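You operate a simulated robot arm through the tools that you are given. There is no shell and no other tool.

The job below is to be done with a simulated robot arm. You get a single attempt, and the scene is never put back.

TASK
Seat the orange die and crimp the thick hose end in it.
Fine: push the slide home, give one full stroke with hands clear of the ram, then draw the slide out again.

Only the result counts: the job must be done as asked and must still hold three seconds after the hand-in. Knocking over, shifting, dropping, spilling or breaking anything else fails it.

THE ROBOT
A 6-joint arm with a two-finger parallel gripper, fixed in place. Base frame: the origin is on the floor under the middle of its stand, x ahead of it, y to its left, z up. Units: m, degrees, N and s.
With the tool pointing down near the work surface it reaches from about 0.36 to 0.76 m from the base axis. Its first joint turns from -66.0 to 66.0 degrees. Payload 2.45 kg.
Tool frame: the origin (TCP) lies between the finger pads and is the grasp point; the fingertips stand 0.024 m ahead of it; z points along the fingers, y is the line along which they close. The gripper opens to 0.068 m. The fingers are 0.017 m wide and 0.01 m thick; the gripper's body (0.04 by 0.07 m) begins 0.041 m behind the TCP.
Orientation is that of the tool frame in the base frame, as a unit quaternion [x, y, z, w]. With the fingers straight down and closing along the base's y, the tool's x points along the base's -x, its y along +y and its z along -z.

THE INTERFACE
- The arm moves only by the tool step_arm. Its argument "motion" is a list of rows, each a list of 7 numbers: the shift along the base's x, y, z in m, then the turn, a rotation vector about the base's x, y, z in degrees, then the gripper command, from -1 (shut) to 1 (fully open), values between in proportion. In form: [[tx, ty, tz, rx, ry, rz, jaw], ...]. A call has 1 to 20 rows; each row shifts and turns the commanded pose from where the row before left it. Each row takes 0.2 s and may step no farther than 0.05 m and 8.6 degrees from the row before; otherwise, or with a gripper value out of range, the whole call is refused. Where a pose cannot be reached the arm comes as near as it can. A force on the tool above 50 N (or 10 N above the force at the start of the call, whichever is more), or a blocked arm, ends the call early, and 0.2 s more pass. Each finger travels about 0.108 m/s and halts on what it meets, pressing with about 34 N; the grip force reading is that of the motor and also rises with nothing between the fingers. The clock runs only during rows and for 0.2 s after the last one: add rows that do not move to give the fingers time. The reply holds the time, the measured pose of the TCP, the force on the tool along the base axes, the opening and the grip force, in the units named above and with some noise, with the torque about the TCP (base axes, N m) and any sound that the robot's microphone picked up.
- Cameras (640 x 400 px; columns grow to the right, rows downward): "scene" is fixed at [0.1801, 0.4255, 1.4884]; the picture's right is [-0.60, -0.80, 0.00], its down [-0.37, 0.28, -0.88] and it looks along [0.71, -0.53, -0.47] (base axes); focal length 292 px, centre (320, 200). "wrist" rides on the gripper at [0.084, 0.011, -0.075] in the tool frame; the picture's right is [-0.13, 0.99, 0.00], its down [-0.60, -0.08, -0.79] and it looks along [-0.79, -0.10, 0.61] (tool axes); focal length 251 px, centre (320, 200). There is no depth. A picture from a camera that has moved, and an enlarged one, comes with that camera's place and axes in the base frame and with its lens. The place of the scene camera against the robot may be out by one fixed shift of up to 0.018 m in any direction.
- snapshot(camera): a new picture of that camera. It takes no simulated time.
- zoom(camera, box): a new picture of the part [left, top, right, bottom] of that camera's present view, enlarged. It takes no simulated time.
- hand_in(): hands the job in; it is judged then, once.

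Places have to be worked out from the pictures, the camera data and where the tool is seen. Open the gripper and draw the arm clear of the work before you hand the job in, unless the task says otherwise.

The tools are called after "Call:" as a command line: name --pt "numbers of a row" for each row, then --argument value for the rest, lists and objects as JSON in quotes. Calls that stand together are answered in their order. step_arm: Moves the arm, as the interface text tells. Its arguments: {"type":"object","properties":{"motion":{"type":"array","items":{"type":"array","items":{"type":"number"}}}},"required":["motion"]} The other tools are called the same way: snapshot (camera) takes a picture; zoom (camera, box) takes an enlarged picture of a part of a camera's view; hand_in () hands the job in.

At the start:

```text
time: 0.0
position: [0.3867, 0.2008, 1.349]
orientation: [0.0, 1.0, 0.001, 0.0]
wrist_force: [-0.4, 0.2, 0.0]
ft_torque: [-0.03, -0.01, -0.01]
finger_gap: 0.0679
grip_force: 0.0
```

scene: 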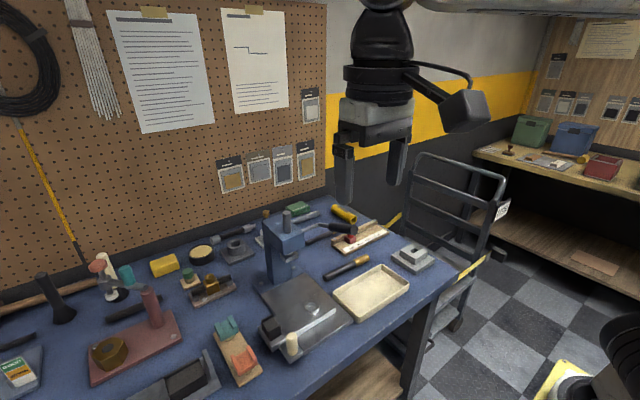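
wrist: 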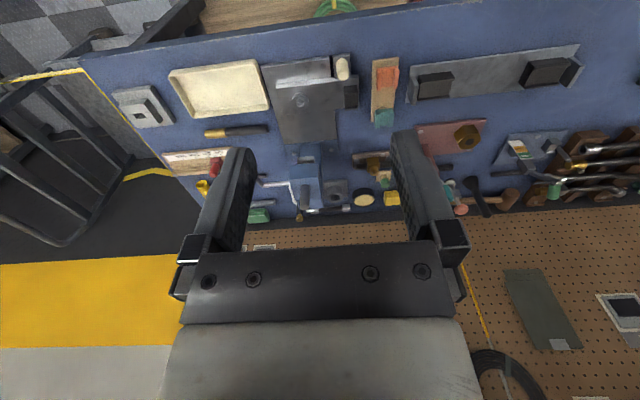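

The overview shows a bench with a blue press, a slide/plate, and various parts. I'll take enlarged views to identify the dies, hoses, slide and lever.

Call:
zoom --camera "scene" --box '[200, 190, 360, 290]'

Call:
zoom --camera "scene" --box '[200, 280, 360, 390]'

Call:
zoom --camera "scene" --box '[0, 230, 240, 400]'

Call:
zoom --camera "scene" --box '[280, 190, 480, 320]'

Call:
zoom --camera "wrist" --box '[100, 40, 420, 240]'

Call:
zoom --camera "scene" --box '[100, 0, 330, 140]'

```text
4.00 times, centred on (280, 240) of scene
camera zoom: at [0.1801, 0.4255, 1.4884], right [-0.6, -0.8, 0.0], down [-0.37, 0.28, -0.88], along [0.71, -0.53, -0.47], focal length 1170 px, centre (480, 40)
```

zoom: 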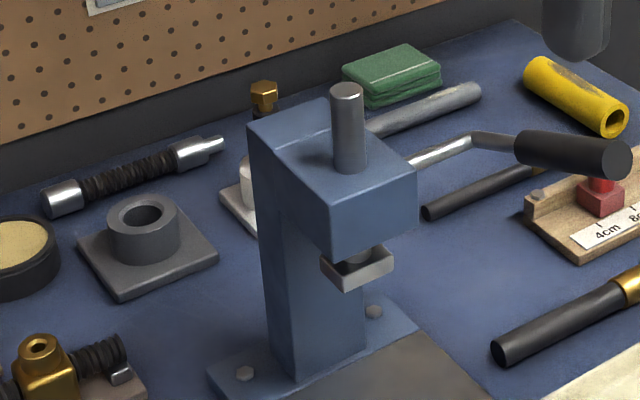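

```text
3.64 times, centred on (280, 335) of scene
camera zoom: at [0.1801, 0.4255, 1.4884], right [-0.6, -0.8, 0.0], down [-0.37, 0.28, -0.88], along [0.71, -0.53, -0.47], focal length 1064 px, centre (466, -291)
```

zoom: 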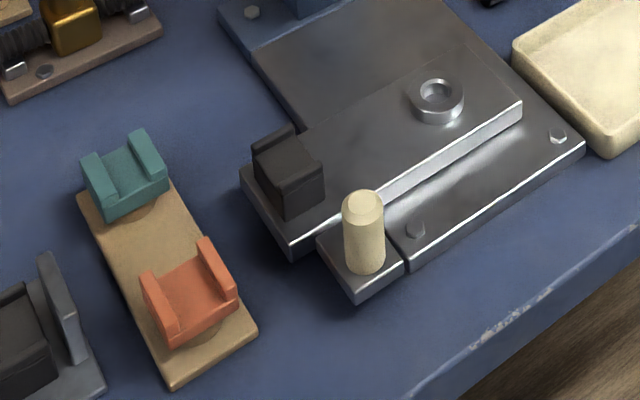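

```text
2.35 times, centred on (120, 315) of scene
camera zoom: at [0.1801, 0.4255, 1.4884], right [-0.6, -0.8, 0.0], down [-0.37, 0.28, -0.88], along [0.71, -0.53, -0.47], focal length 688 px, centre (791, -71)
```

zoom: 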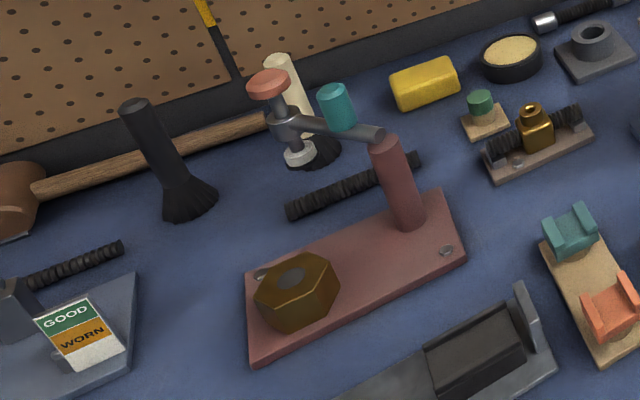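

```text
3.08 times, centred on (380, 255) of scene
camera zoom: at [0.1801, 0.4255, 1.4884], right [-0.6, -0.8, 0.0], down [-0.37, 0.28, -0.88], along [0.71, -0.53, -0.47], focal length 900 px, centre (135, 31)
```

zoom: 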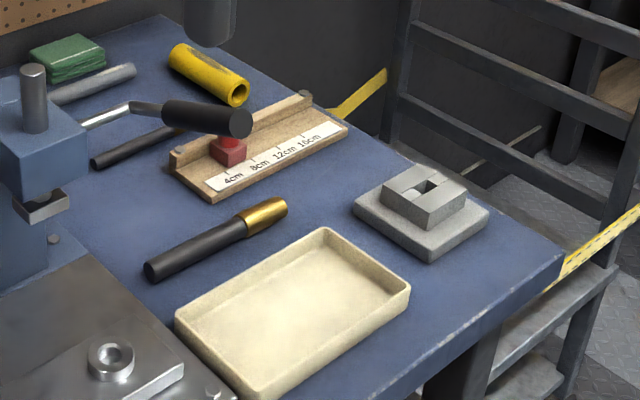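

```text
2.00 times, centred on (260, 140) of wrist
camera zoom: at [0.3028, 0.2118, 1.423], right [0.13, 0.99, 0.0], down [0.61, -0.08, 0.79], along [0.79, -0.1, -0.61], focal length 503 px, centre (440, 320)
```

zoom: 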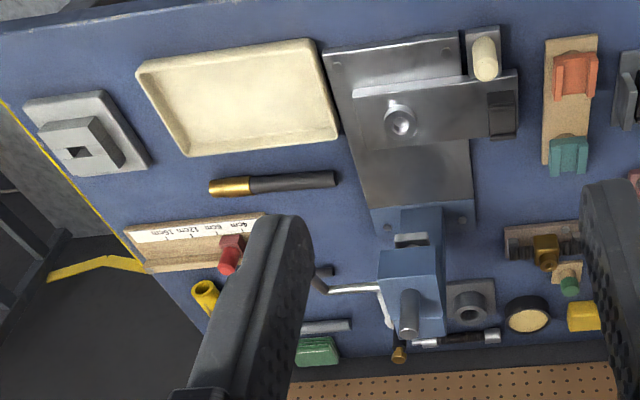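

```text
2.78 times, centred on (215, 70) of scene
camera zoom: at [0.1801, 0.4255, 1.4884], right [-0.6, -0.8, 0.0], down [-0.37, 0.28, -0.88], along [0.71, -0.53, -0.47], focal length 814 px, centre (612, 562)
```

zoom: 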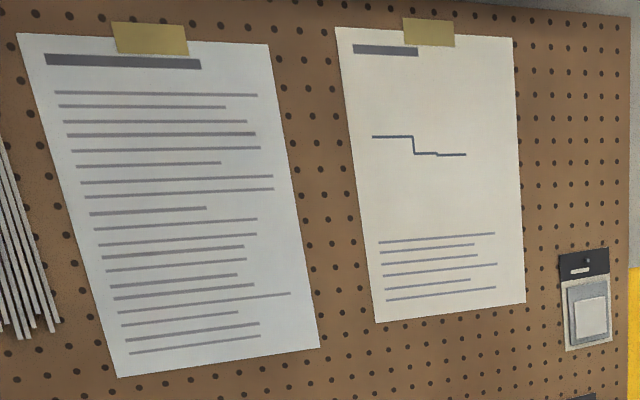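

The slide with a round seat, the orange and teal dies, and a few hose-like items are visible. I'll lower the arm over open space to look closer with the wrist camera.

Call:
step_arm --pt "0 0 -0.04 0 0 0 1" --pt "0 0 -0.04 0 0 0 1" --pt "0 0 -0.04 0 0 0 1" --pt "0 0 -0.04 0 0 0 1" --pt "0 0 -0.04 0 0 0 1"

Call:
snapshot --camera "wrist"

```text
time: 1.2
position: [0.3842, 0.1994, 1.1499]
orientation: [0.0, 1.0, -0.001, -0.001]
wrist_force: [0.6, -0.5, 0.0]
ft_torque: [-0.01, 0.01, 0.0]
finger_gap: 0.0682
grip_force: 0.1
```

```text
taken
camera wrist: at [0.3013, 0.2111, 1.2245], right [0.13, 0.99, 0.0], down [0.61, -0.08, 0.79], along [0.79, -0.1, -0.61], focal length 251 px, centre (320, 200)
```

wrist: 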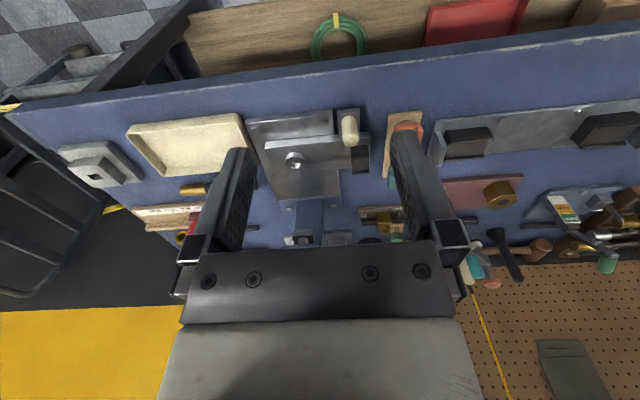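

The wrist view is closer now; I'll enlarge the slide region and left/right areas.

Call:
zoom --camera "wrist" --box '[240, 90, 400, 190]'

Call:
zoom --camera "wrist" --box '[420, 80, 640, 220]'

Call:
zoom --camera "scene" --box '[240, 290, 340, 370]'

Call:
zoom --camera "scene" --box '[0, 320, 240, 400]'

Call:
zoom --camera "scene" --box '[250, 190, 350, 260]'

```text
4.00 times, centred on (320, 140) of wrist
camera zoom: at [0.3013, 0.2111, 1.2245], right [0.13, 0.99, 0.0], down [0.61, -0.08, 0.79], along [0.79, -0.1, -0.61], focal length 1006 px, centre (320, 440)
```

zoom: 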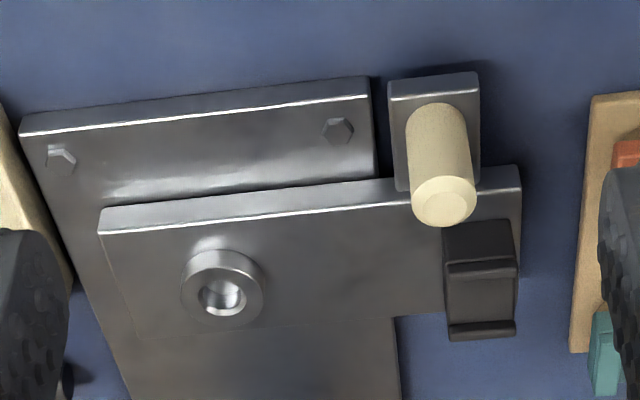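

```text
2.86 times, centred on (530, 150) of wrist
camera zoom: at [0.3013, 0.2111, 1.2245], right [0.13, 0.99, 0.0], down [0.61, -0.08, 0.79], along [0.79, -0.1, -0.61], focal length 718 px, centre (-280, 343)
```

zoom: 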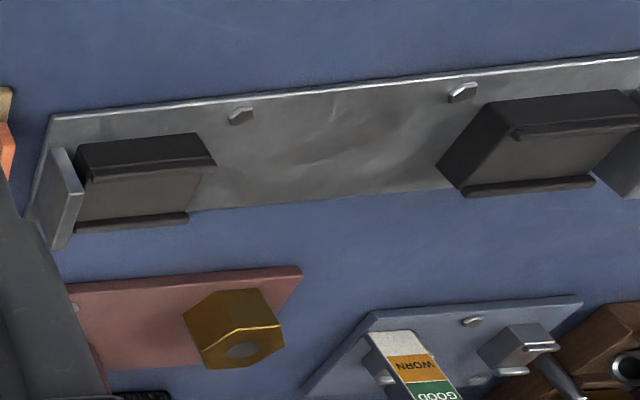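

```text
5.00 times, centred on (290, 330) of scene
camera zoom: at [0.1801, 0.4255, 1.4884], right [-0.6, -0.8, 0.0], down [-0.37, 0.28, -0.88], along [0.71, -0.53, -0.47], focal length 1462 px, centre (470, -450)
```

zoom: 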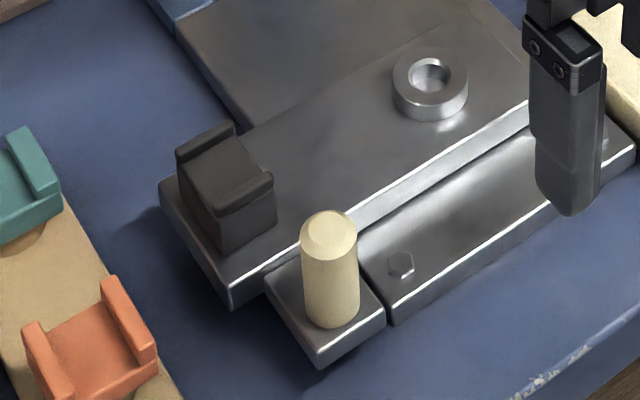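

```text
2.67 times, centred on (120, 360) of scene
camera zoom: at [0.1801, 0.4255, 1.4884], right [-0.6, -0.8, 0.0], down [-0.37, 0.28, -0.88], along [0.71, -0.53, -0.47], focal length 780 px, centre (853, -227)
```

zoom: 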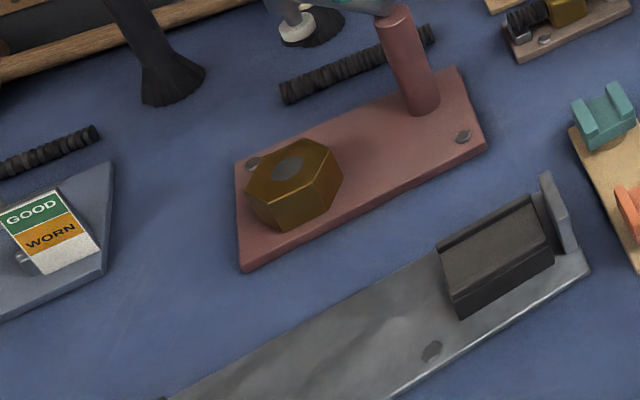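

```text
5.71 times, centred on (300, 225) of scene
camera zoom: at [0.1801, 0.4255, 1.4884], right [-0.6, -0.8, 0.0], down [-0.37, 0.28, -0.88], along [0.71, -0.53, -0.47], focal length 1671 px, centre (434, 57)
```

zoom: 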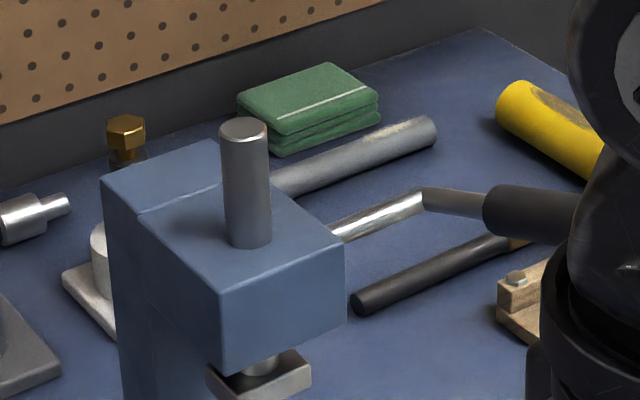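

The slide carries a round die seat, a black hose saddle and an ivory handle. I'll move right (−y) at height to inspect the lever and hoses.

Call:
step_arm --pt "0 -0.05 0 0 0 0 1" --pt "0 -0.05 0 0 0 0 1" --pt "0 -0.05 0 0 0 0 1" --pt "0 -0.05 0 0 0 0 1" --pt "0 -0.05 0 0 0 0 1"

Call:
snapshot --camera "wrist"

Call:
snapshot --camera "scene"

```text
time: 2.4
position: [0.3851, -0.0508, 1.1475]
orientation: [0.0, 1.0, 0.0, -0.001]
wrist_force: [-0.6, 0.5, -0.5]
ft_torque: [-0.02, -0.02, 0.05]
finger_gap: 0.068
grip_force: 0.1
```

```text
taken
camera wrist: at [0.301, -0.0398, 1.2226], right [0.13, 0.99, 0.0], down [0.61, -0.08, 0.79], along [0.79, -0.1, -0.61], focal length 251 px, centre (320, 200)
```

wrist: 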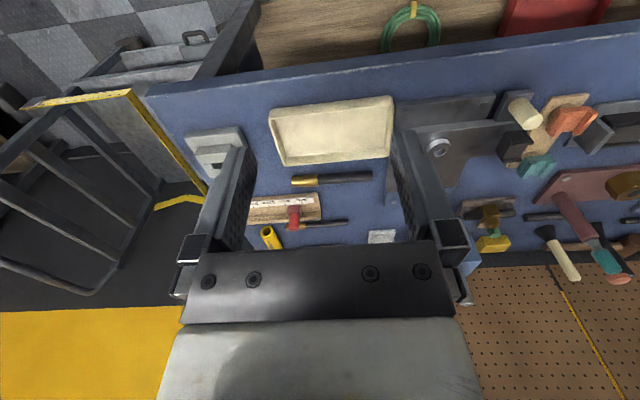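

```text
taken
```

scene: 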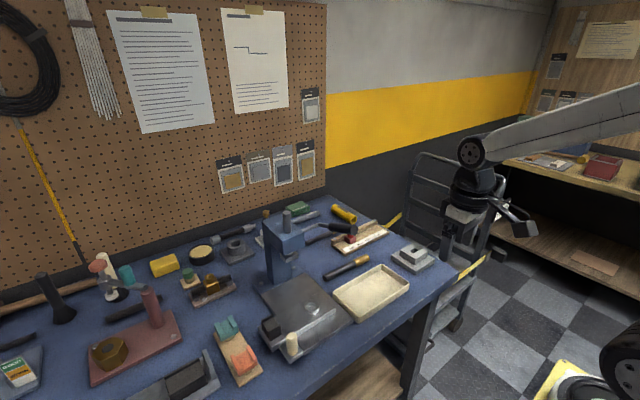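

The arm is out of the scene camera's way now, so I'll enlarge the lever, hoses, and press there, and the hose in the wrist view.

Call:
zoom --camera "scene" --box '[250, 195, 350, 260]'

Call:
zoom --camera "scene" --box '[300, 195, 400, 285]'

Call:
zoom --camera "wrist" --box '[240, 80, 400, 250]'

Call:
zoom --camera "scene" --box '[200, 300, 280, 390]'

Call:
zoom --camera "scene" --box '[240, 240, 360, 370]'

```text
6.15 times, centred on (300, 228) of scene
camera zoom: at [0.18, 0.4255, 1.4884], right [-0.6, -0.8, 0.0], down [-0.37, 0.28, -0.88], along [0.71, -0.53, -0.47], focal length 1800 px, centre (443, 31)
```

zoom: 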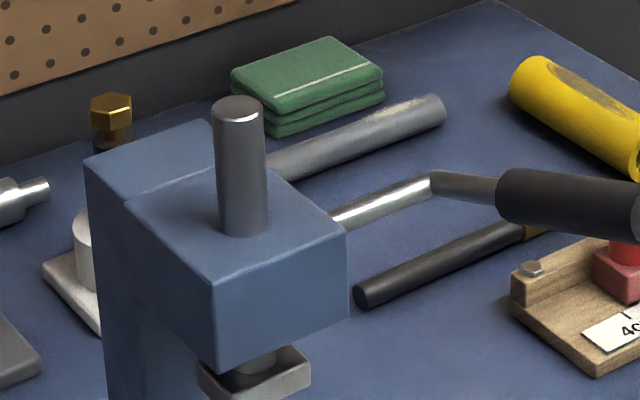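

```text
4.44 times, centred on (350, 240) of scene
camera zoom: at [0.18, 0.4255, 1.4884], right [-0.6, -0.8, 0.0], down [-0.37, 0.28, -0.88], along [0.71, -0.53, -0.47], focal length 1300 px, centre (187, 22)
```

zoom: 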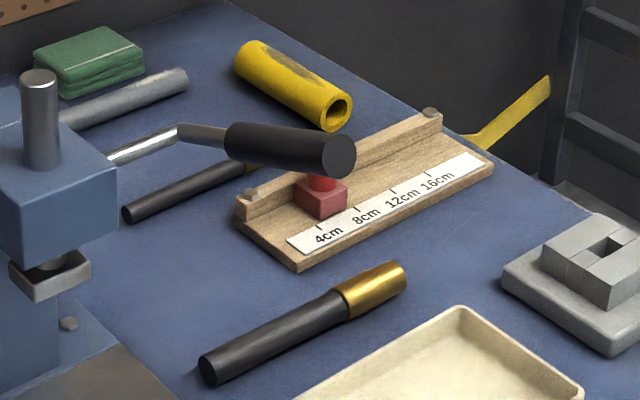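

```text
2.35 times, centred on (320, 165) of wrist
camera zoom: at [0.301, -0.0398, 1.2226], right [0.13, 0.99, 0.0], down [0.61, -0.08, 0.79], along [0.79, -0.1, -0.61], focal length 592 px, centre (320, 282)
```

zoom: 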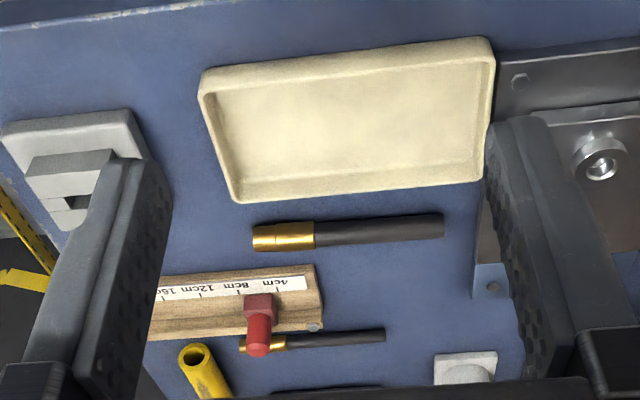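

```text
4.44 times, centred on (240, 345) of scene
camera zoom: at [0.18, 0.4255, 1.4884], right [-0.6, -0.8, 0.0], down [-0.37, 0.28, -0.88], along [0.71, -0.53, -0.47], focal length 1300 px, centre (676, -444)
```

zoom: 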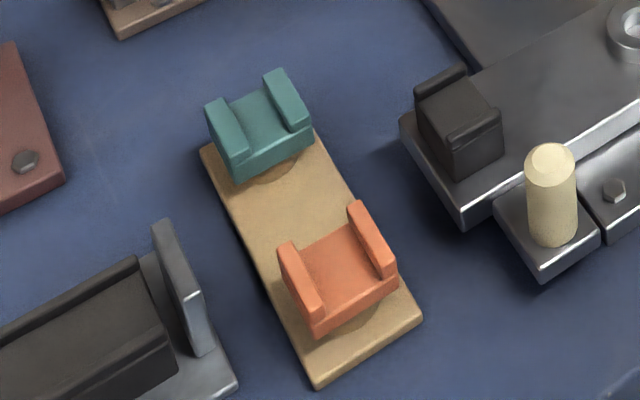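

```text
3.08 times, centred on (300, 305) of scene
camera zoom: at [0.18, 0.4255, 1.4884], right [-0.6, -0.8, 0.0], down [-0.37, 0.28, -0.88], along [0.71, -0.53, -0.47], focal length 900 px, centre (382, -123)
```

zoom: 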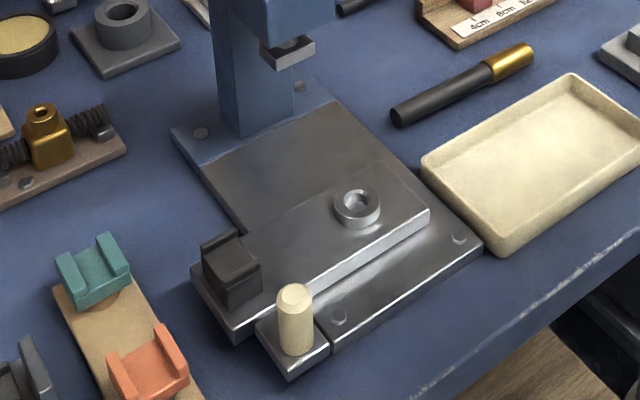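

The thick hose (brass end towards −y) lies near the tray and the thin one behind the ruler board. I'll raise the arm and go forward a bit to see the lever between the fingers.

Call:
step_arm --pt "0 0.0 0.05 0 0 0 1" --pt "0 0.0 0.05 0 0 0 1" --pt "0.02 0.02 0.045 0 0 0 1" --pt "0.03 0.03 0 0 0 0 1" --pt "0.02 0.03 0 0 0 0 1"

Call:
snapshot --camera "wrist"

Call:
zoom --camera "wrist" --box '[240, 120, 400, 245]'

```text
refused: row 3 steps farther than a row can; nothing moved
```

```text
taken
camera wrist: at [0.301, -0.0398, 1.2226], right [0.13, 0.99, 0.0], down [0.61, -0.08, 0.79], along [0.79, -0.1, -0.61], focal length 251 px, centre (320, 200)
```

wrist: 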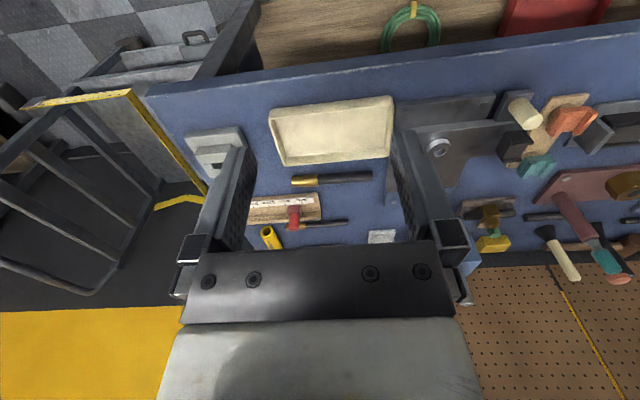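

```text
3.20 times, centred on (320, 182) of wrist
camera zoom: at [0.301, -0.0398, 1.2226], right [0.13, 0.99, 0.0], down [0.61, -0.08, 0.79], along [0.79, -0.1, -0.61], focal length 805 px, centre (320, 256)
```

zoom: 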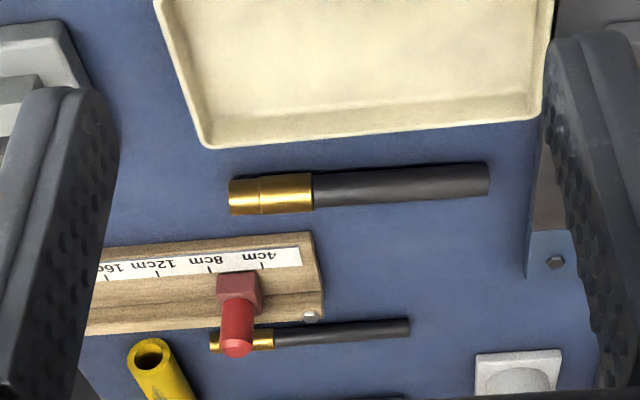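

The step was too long; resending with smaller rows.

Call:
step_arm --pt "0 0.0 0.05 0 0 0 1" --pt "0 0.0 0.05 0 0 0 1" --pt "0 0 0.045 0 0 0 1" --pt "0.03 0.03 0 0 0 0 1" --pt "0.03 0.03 0 0 0 0 1" --pt "0.01 0.02 0 0 0 0 1"

Call:
snapshot --camera "wrist"

Call:
zoom --camera "wrist" --box '[240, 120, 400, 245]'

```text
time: 3.8
position: [0.4545, 0.0298, 1.2925]
orientation: [0.0, 1.0, 0.0, -0.001]
wrist_force: [0.1, 0.5, 0.3]
ft_torque: [0.02, 0.01, -0.02]
finger_gap: 0.0682
grip_force: 0.1
```

```text
taken
camera wrist: at [0.3706, 0.0422, 1.3673], right [0.13, 0.99, 0.0], down [0.6, -0.08, 0.79], along [0.79, -0.1, -0.61], focal length 251 px, centre (320, 200)
```

wrist: 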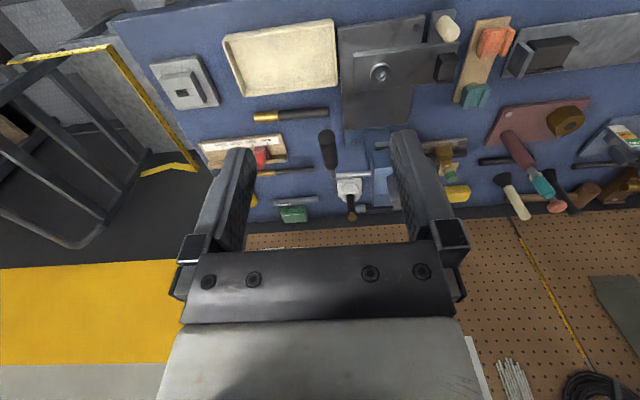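

```text
3.20 times, centred on (320, 182) of wrist
camera zoom: at [0.3706, 0.0422, 1.3673], right [0.13, 0.99, 0.0], down [0.6, -0.08, 0.79], along [0.79, -0.1, -0.61], focal length 805 px, centre (320, 256)
```

zoom: 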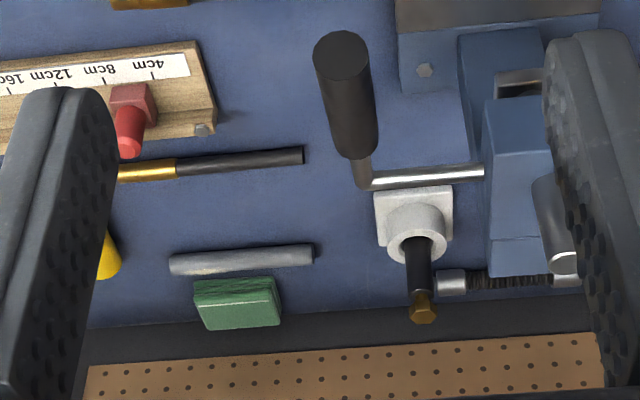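

The lever is a crank about a y‑axis (elbow ≈ (0.724, 0.024, 1.05), grip end ≈ (0.585, 0.026, 1.105)), pressed downward. Now I'll go over to above the orange die (≈ (0.587, 0.322, 0.89)) to inspect it.

Call:
step_arm --pt "0 0.048 0 0 0 0 1" --pt "0 0.048 0 0 0 0 1" --pt "0 0.048 0 0 0 0 1" --pt "0 0.048 0 0 0 0 1" --pt "0 0.05 0 0 0 0 1" --pt "0 0.05 0 0 0 0 1" --pt "0.03 0 -0.038 0 0 0 1" --pt "0.03 0 -0.038 0 0 0 1" --pt "0.03 0 -0.038 0 0 0 1" --pt "0.03 0 -0.038 0 0 0 1" --pt "0 0 -0.038 0 0 0 1"

Call:
snapshot --camera "wrist"

Call:
snapshot --camera "scene"

```text
time: 6.2
position: [0.5747, 0.3242, 1.1028]
orientation: [0.0, 1.0, 0.0, -0.001]
wrist_force: [0.5, -0.2, 0.6]
ft_torque: [0.0, -0.03, -0.02]
finger_gap: 0.0682
grip_force: 0.2
```

```text
taken
camera wrist: at [0.4913, 0.3352, 1.1768], right [0.13, 0.99, 0.0], down [0.61, -0.08, 0.79], along [0.79, -0.1, -0.61], focal length 251 px, centre (320, 200)
```

wrist: 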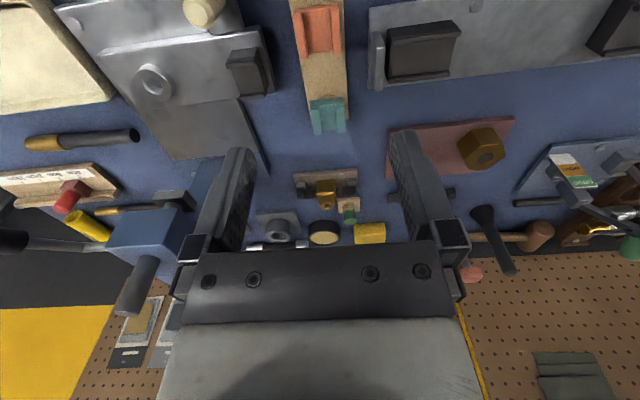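

```text
taken
```

scene: 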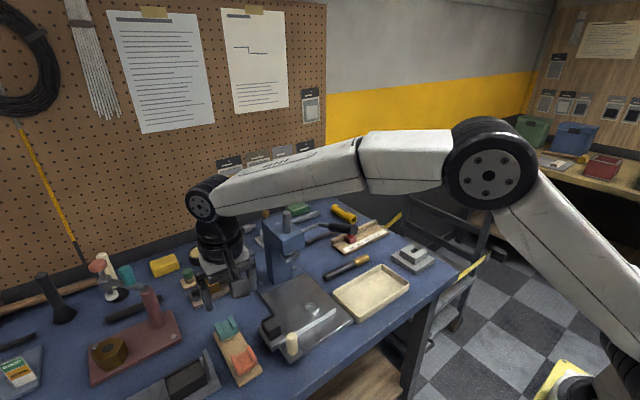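

I can see the dies and slide near the top of the frame; enlarging them.

Call:
zoom --camera "wrist" --box '[260, 0, 400, 140]'

Call:
zoom --camera "wrist" --box '[60, 0, 280, 170]'

Call:
zoom --camera "wrist" --box '[360, 0, 640, 200]'

```text
2.86 times, centred on (330, 70) of wrist
camera zoom: at [0.4913, 0.3352, 1.1768], right [0.13, 0.99, 0.0], down [0.61, -0.08, 0.79], along [0.79, -0.1, -0.61], focal length 718 px, centre (291, 571)
```

zoom: 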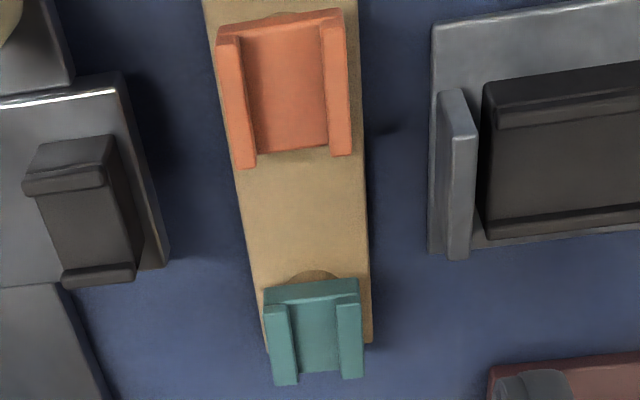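

```text
2.35 times, centred on (170, 85) of wrist
camera zoom: at [0.4913, 0.3352, 1.1768], right [0.13, 0.99, 0.0], down [0.61, -0.08, 0.79], along [0.79, -0.1, -0.61], focal length 592 px, centre (673, 471)
```

zoom: 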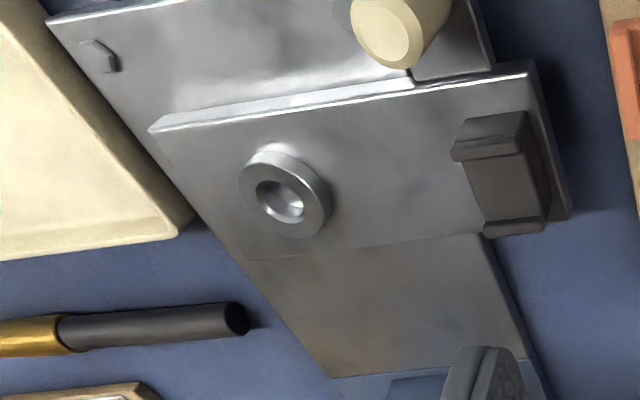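

```text
2.00 times, centred on (500, 100) of wrist
camera zoom: at [0.4913, 0.3352, 1.1768], right [0.13, 0.99, 0.0], down [0.61, -0.08, 0.79], along [0.79, -0.1, -0.61], focal length 503 px, centre (-40, 400)
```

zoom: 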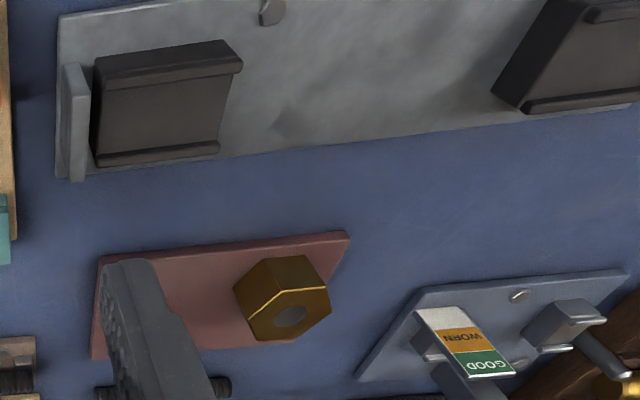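

The orange die looks axis-aligned, about 42 mm wide, channel along x, centred near (0.586, 0.322); the slide is aligned with y, so the die needs a 90° turn. I'll back off and descend for a clear close view of the die between the fingers.

Call:
step_arm --pt "-0.04 0 0 0 0 0 1" --pt "-0.035 0 -0.02 0 0 0 1" --pt "0 0 -0.045 0 0 0 1" --pt "0 0 -0.045 0 0 0 1"

Call:
snapshot --camera "wrist"

Call:
zoom --camera "wrist" --box '[260, 80, 380, 200]'

```text
time: 7.2
position: [0.5052, 0.3223, 0.9932]
orientation: [0.0, 1.0, -0.001, -0.001]
wrist_force: [0.1, 0.2, -0.3]
ft_torque: [-0.01, 0.0, -0.02]
finger_gap: 0.0681
grip_force: 0.0
```

```text
taken
camera wrist: at [0.4201, 0.3336, 1.0676], right [0.13, 0.99, 0.0], down [0.6, -0.08, 0.79], along [0.79, -0.1, -0.61], focal length 251 px, centre (320, 200)
```

wrist: 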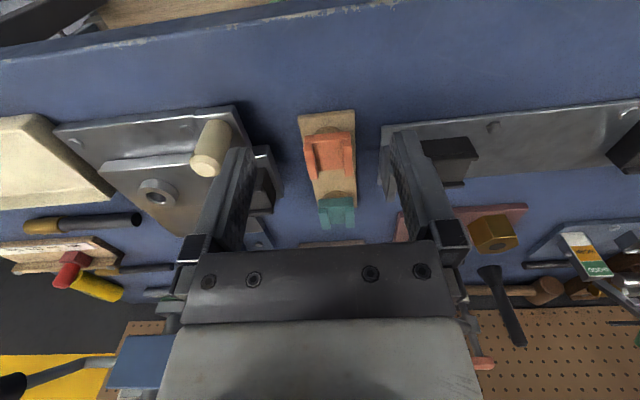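

```text
3.33 times, centred on (320, 140) of wrist
camera zoom: at [0.4201, 0.3336, 1.0676], right [0.13, 0.99, 0.0], down [0.6, -0.08, 0.79], along [0.79, -0.1, -0.61], focal length 838 px, centre (320, 400)
```

zoom: 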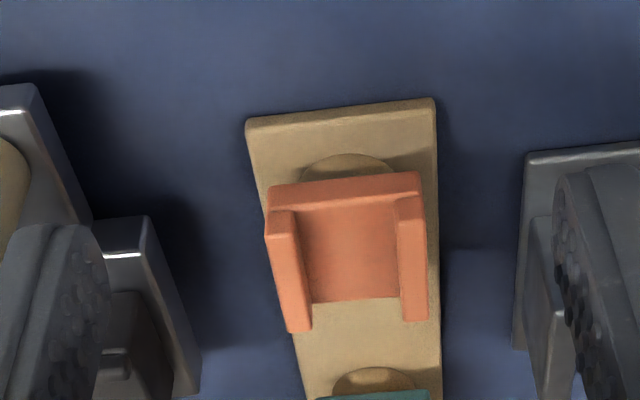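

I want a closer look at the disc under the die.

Call:
zoom --camera "wrist" --box '[295, 105, 365, 155]'

Call:
zoom --camera "wrist" --box '[60, 100, 280, 250]'

Call:
zoom --camera "wrist" --box '[130, 160, 200, 215]'

Call:
zoom --camera "scene" --box '[200, 310, 280, 390]'

```text
8.00 times, centred on (330, 130) of wrist
camera zoom: at [0.4201, 0.3336, 1.0676], right [0.13, 0.99, 0.0], down [0.6, -0.08, 0.79], along [0.79, -0.1, -0.61], focal length 2012 px, centre (240, 760)
```

zoom: 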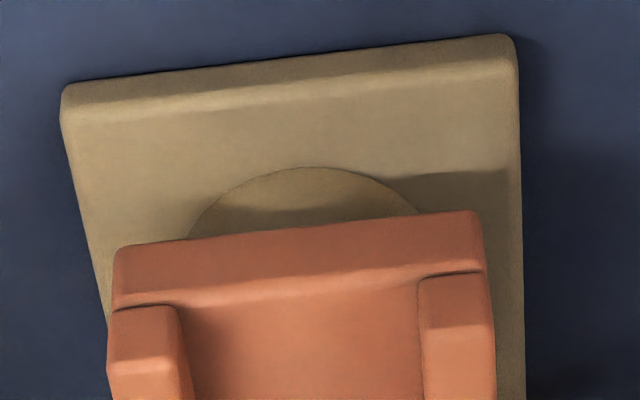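

```text
2.67 times, centred on (170, 175) of wrist
camera zoom: at [0.4201, 0.3336, 1.0676], right [0.13, 0.99, 0.0], down [0.6, -0.08, 0.79], along [0.79, -0.1, -0.61], focal length 670 px, centre (720, 267)
```

zoom: 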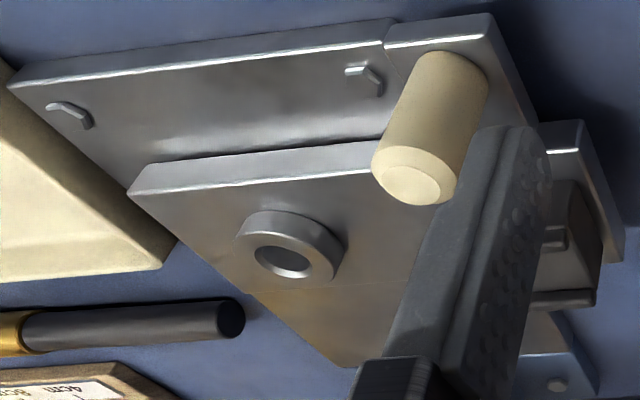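

```text
7.27 times, centred on (165, 188) of wrist
camera zoom: at [0.4201, 0.3336, 1.0676], right [0.13, 0.99, 0.0], down [0.6, -0.08, 0.79], along [0.79, -0.1, -0.61], focal length 1829 px, centre (1447, 291)
```

zoom: 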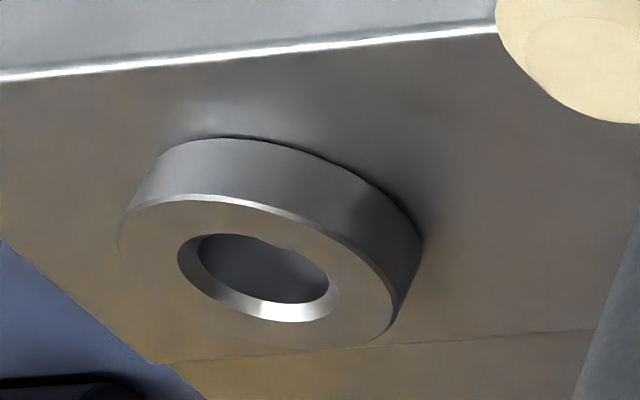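

```text
5.00 times, centred on (240, 350) of scene
camera zoom: at [0.1801, 0.4255, 1.4884], right [-0.6, -0.8, 0.0], down [-0.37, 0.28, -0.88], along [0.71, -0.53, -0.47], focal length 1462 px, centre (720, -550)
```

zoom: 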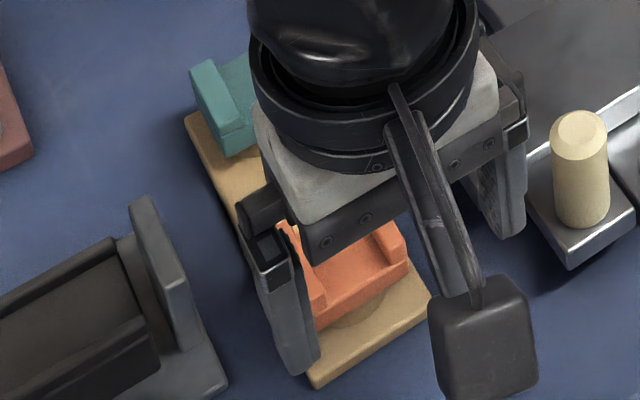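

Triangulating two wrist views, the die spans y≈0.300–0.3425, x≈0.568–0.608, base bottom z≈0.878, channel floor ≈0.888, wall top ≈0.896, sitting on a round boss. I'll move above it with the jaw opened to ~58 mm and check alignment.

Call:
step_arm --pt "0.0415 -0.0005 0 0 0 0 0.7" --pt "0.0415 -0.0005 0 0 0 0 0.7" --pt "0 0 -0.035 0 0 0 0.7" --pt "0 0 0 0 0 0 0.7"

Call:
snapshot --camera "wrist"

Call:
zoom --camera "wrist" --box '[260, 60, 380, 180]'

```text
time: 8.2
position: [0.5851, 0.3198, 0.9592]
orientation: [0.0, 1.0, 0.0, 0.0]
wrist_force: [-0.2, -0.1, -0.3]
ft_torque: [-0.02, 0.03, 0.03]
finger_gap: 0.0578
grip_force: 0.1
```

```text
taken
camera wrist: at [0.5007, 0.3318, 1.0326], right [0.13, 0.99, 0.0], down [0.61, -0.08, 0.79], along [0.79, -0.1, -0.61], focal length 251 px, centre (320, 200)
```

wrist: 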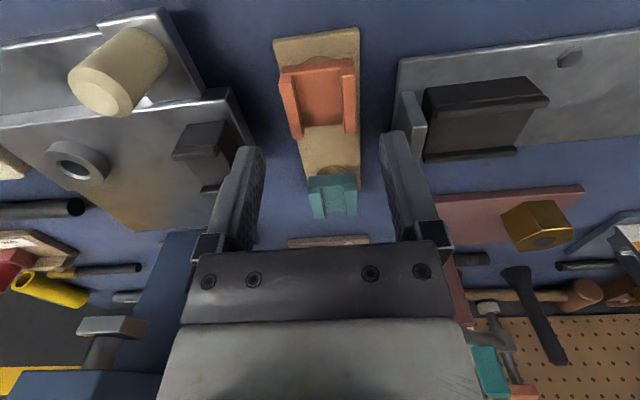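

```text
3.33 times, centred on (320, 120) of wrist
camera zoom: at [0.5007, 0.3318, 1.0326], right [0.13, 0.99, 0.0], down [0.61, -0.08, 0.79], along [0.79, -0.1, -0.61], focal length 838 px, centre (320, 467)
```

zoom: 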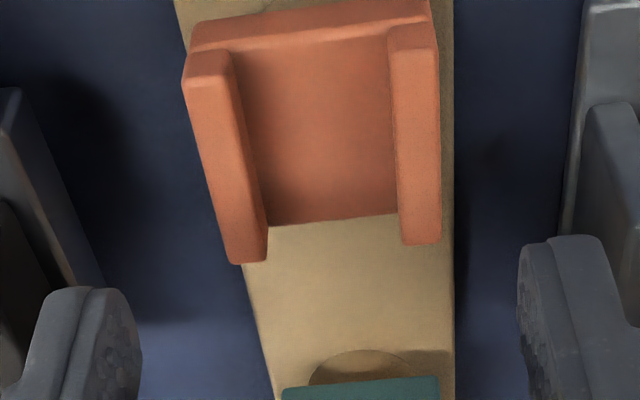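

The new view confirms the die centre at about (0.5886, 0.3212) and square to the axes. I'll centre and descend to TCP z ≈ 0.898 so the tips stop just below the die's base.

Call:
step_arm --pt "0.003 0.001 -0.02 0 0 0 0.7" --pt "0 0 -0.02 0 0 0 0.7" --pt "0 0 -0.012 0 0 0 0.7" --pt "0 0 -0.008 0 0 0 0.7" --pt "0 0 0 0 0 0 0.7"

Call:
snapshot --camera "wrist"

Call:
zoom --camera "wrist" --box '[220, 80, 420, 240]'

Call:
zoom --camera "scene" --box '[190, 280, 310, 390]'

```text
time: 9.4
position: [0.5875, 0.323, 0.8999]
orientation: [0.0, 1.0, 0.0, 0.0]
wrist_force: [-0.5, -0.5, 0.1]
ft_torque: [-0.01, 0.02, -0.03]
finger_gap: 0.0578
grip_force: 0.1
```

```text
taken
camera wrist: at [0.5034, 0.3343, 0.974], right [0.13, 0.99, 0.0], down [0.6, -0.08, 0.79], along [0.79, -0.1, -0.61], focal length 251 px, centre (320, 200)
```

wrist: 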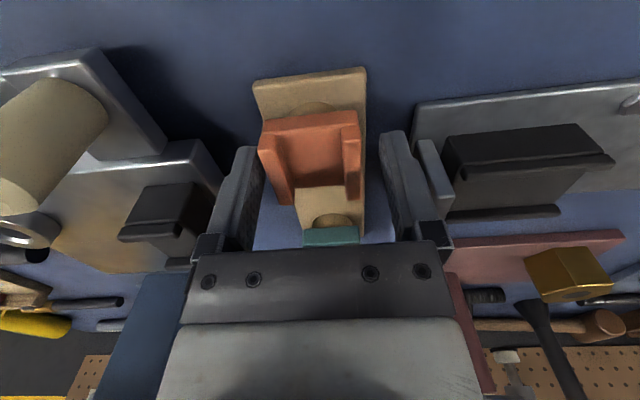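

```text
2.50 times, centred on (320, 160) of wrist
camera zoom: at [0.5034, 0.3343, 0.974], right [0.13, 0.99, 0.0], down [0.6, -0.08, 0.79], along [0.79, -0.1, -0.61], focal length 629 px, centre (320, 300)
```

zoom: 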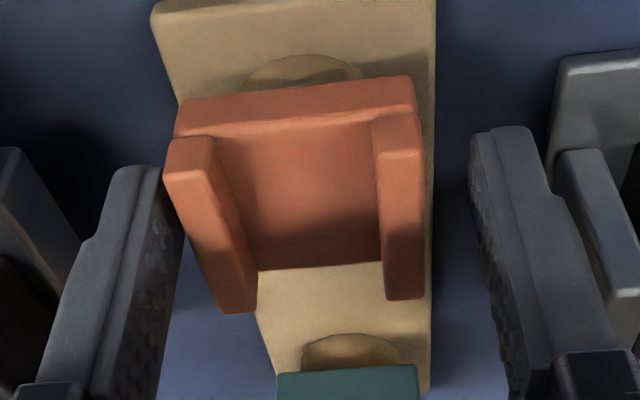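

```text
3.64 times, centred on (250, 335) of scene
camera zoom: at [0.1801, 0.4255, 1.4884], right [-0.6, -0.8, 0.0], down [-0.37, 0.28, -0.88], along [0.71, -0.53, -0.47], focal length 1064 px, centre (574, -291)
```

zoom: 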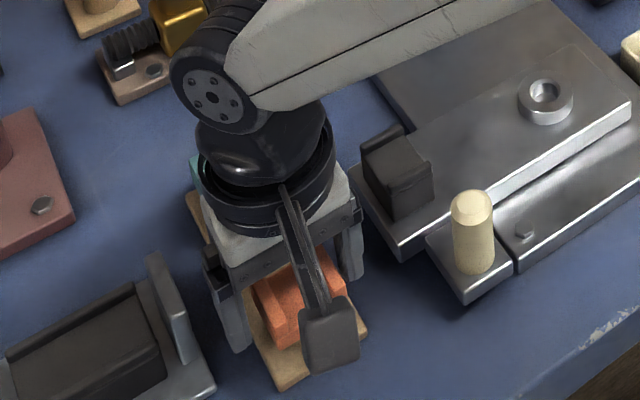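

Fingers straddle the die symmetrically, with tips near its base. Closing the jaw.

Call:
step_arm --pt "0 0 -0.001 0 0 0 0.4" --pt "0 0 0 0 0 0 0.2" --pt "0 0 0 0 0 0 0" --pt "0 0 0 0 0 0 -0.2" --pt "0 0 0 0 0 0 -0.2"

Call:
snapshot --camera "wrist"

```text
time: 10.6
position: [0.5869, 0.3203, 0.8984]
orientation: [0.001, 1.0, -0.001, -0.002]
wrist_force: [0.6, -25.6, 6.9]
ft_torque: [-0.54, -0.05, 0.02]
finger_gap: 0.0437
grip_force: 34.0
```

```text
taken
camera wrist: at [0.5037, 0.332, 0.9729], right [0.13, 0.99, 0.0], down [0.61, -0.08, 0.79], along [0.78, -0.1, -0.61], focal length 251 px, centre (320, 200)
```

wrist: 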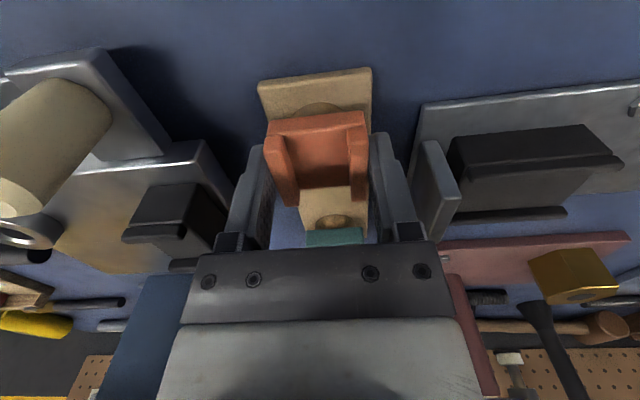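

The jaw holds (gap 43.7 mm) but with 25 N side load in −y, so the pegged die sits slightly to −y of the commanded centre. I'll shift the command to relieve it before lifting.

Call:
step_arm --pt "0 -0.0015 0 0 0 0 -0.2" --pt "0 0 0 0 0 0 -0.2"

```text
time: 11.2
position: [0.5871, 0.3207, 0.8992]
orientation: [0.0, 1.0, 0.001, -0.001]
wrist_force: [-0.3, -21.9, 6.4]
ft_torque: [-0.56, 0.0, -0.04]
finger_gap: 0.0435
grip_force: 34.0
```

Force only fell slightly; I'll shift a little further and let it settle.

Call:
step_arm --pt "0 -0.001 0 0 0 0 -0.2" --pt "0 0 0 0 0 0 -0.2" --pt "0 0 0 0 0 0 -0.2"

Call:
zoom --camera "wrist" --box '[220, 80, 420, 240]'

```text
time: 12.0
position: [0.5879, 0.3205, 0.8991]
orientation: [0.0, 1.0, 0.001, 0.0]
wrist_force: [-1.3, -10.2, 3.8]
ft_torque: [-0.31, 0.12, -0.02]
finger_gap: 0.0435
grip_force: 34.4
```

```text
2.50 times, centred on (320, 160) of wrist
camera zoom: at [0.5036, 0.3314, 0.9728], right [0.13, 0.99, 0.0], down [0.6, -0.08, 0.79], along [0.79, -0.1, -0.61], focal length 629 px, centre (320, 300)
```

zoom: 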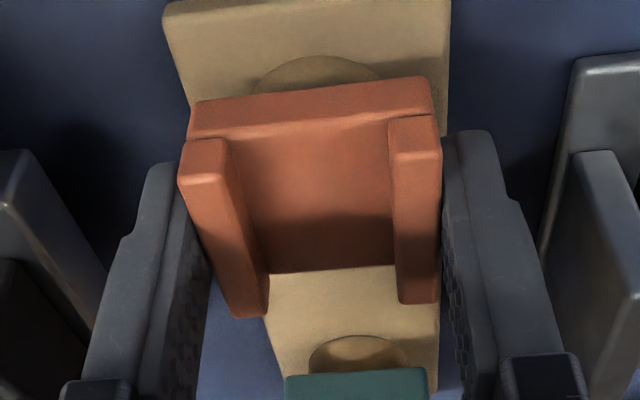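

Side load is dropping (−10 N); one more small shift.

Call:
step_arm --pt "0 -0.001 0 0 0 0 -0.2" --pt "0 0 0 0 0 0 -0.2" --pt "0 0 0 0 0 0 -0.2"

```text
time: 12.8
position: [0.5885, 0.3203, 0.8977]
orientation: [-0.001, 1.0, 0.001, -0.001]
wrist_force: [-4.1, 3.0, 3.2]
ft_torque: [0.08, 0.16, 0.01]
finger_gap: 0.0438
grip_force: 34.2
```

Load is balanced now. Lifting straight up slowly.

Call:
step_arm --pt "0 0 0.005 0 0 0 -0.2" --pt "0 0 0.008 0 0 0 -0.2" --pt "0 0 0.012 0 0 0 -0.2" --pt "0 0 0.015 0 0 0 -0.2" --pt "0 0 0.02 0 0 0 -0.2"

Call:
snapshot --camera "wrist"

Call:
zoom --camera "wrist" --box '[220, 60, 420, 220]'

Call:
zoom --camera "scene" --box '[190, 280, 310, 390]'

```text
time: 14.0
position: [0.5878, 0.3195, 0.9565]
orientation: [0.0, 1.0, -0.001, -0.001]
wrist_force: [0.8, -1.5, -1.0]
ft_torque: [-0.03, 0.01, 0.03]
finger_gap: 0.0434
grip_force: 33.5
```

```text
taken
camera wrist: at [0.504, 0.3305, 1.032], right [0.13, 0.99, 0.0], down [0.61, -0.08, 0.79], along [0.79, -0.1, -0.61], focal length 251 px, centre (320, 200)
```

wrist: 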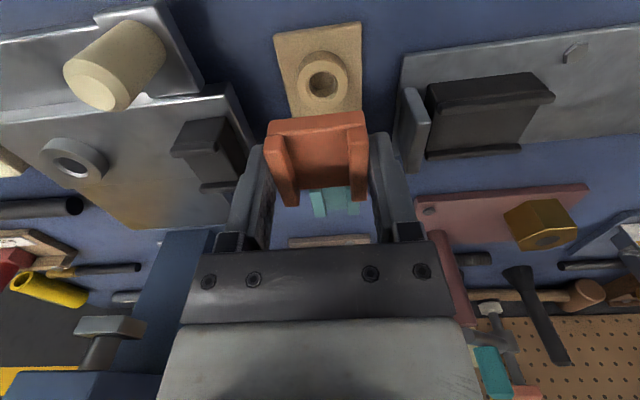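

```text
2.50 times, centred on (320, 140) of wrist
camera zoom: at [0.504, 0.3305, 1.032], right [0.13, 0.99, 0.0], down [0.61, -0.08, 0.79], along [0.79, -0.1, -0.61], focal length 629 px, centre (320, 350)
```

zoom: 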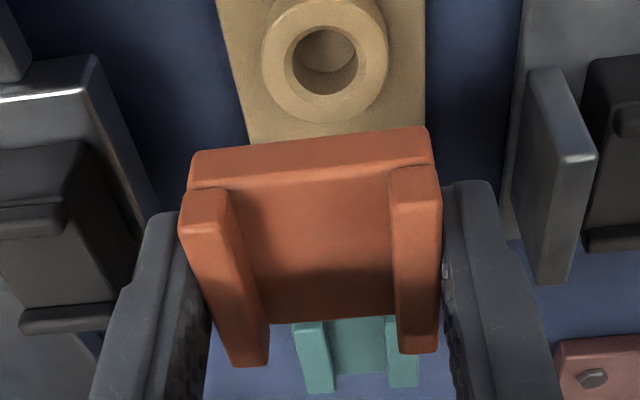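

```text
3.64 times, centred on (250, 335) of scene
camera zoom: at [0.1801, 0.4255, 1.4884], right [-0.6, -0.8, 0.0], down [-0.37, 0.28, -0.88], along [0.71, -0.53, -0.47], focal length 1064 px, centre (574, -291)
```

zoom: 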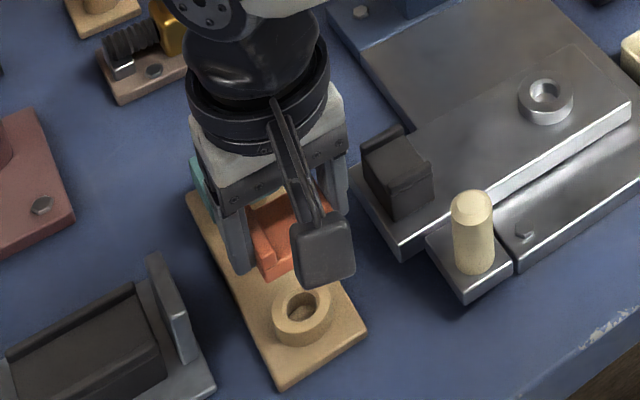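

The die came off cleanly with its spigot; the rack's ring matches the slide's ring. Before moving over the slide I check the press head's position for clearance.

Call:
zoom --camera "wrist" --box '[0, 220, 200, 400]'

Call:
zoom --camera "scene" --box '[240, 195, 340, 295]'

```text
2.22 times, centred on (100, 310) of wrist
camera zoom: at [0.504, 0.3305, 1.032], right [0.13, 0.99, 0.0], down [0.61, -0.08, 0.79], along [0.79, -0.1, -0.61], focal length 559 px, centre (809, -44)
```

zoom: 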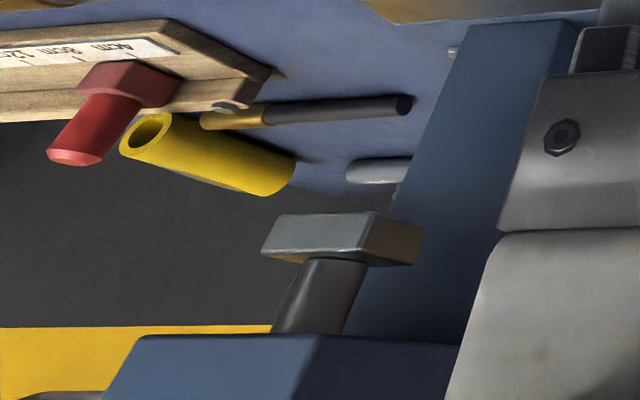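

```text
4.00 times, centred on (290, 245) of scene
camera zoom: at [0.1801, 0.4255, 1.4884], right [-0.6, -0.8, 0.0], down [-0.37, 0.28, -0.88], along [0.71, -0.53, -0.47], focal length 1170 px, centre (440, 20)
```

zoom: 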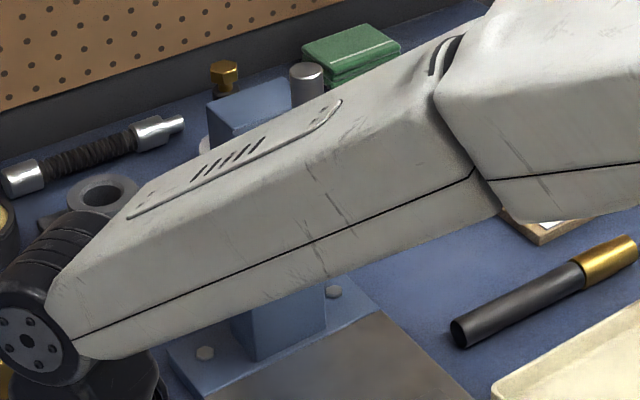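

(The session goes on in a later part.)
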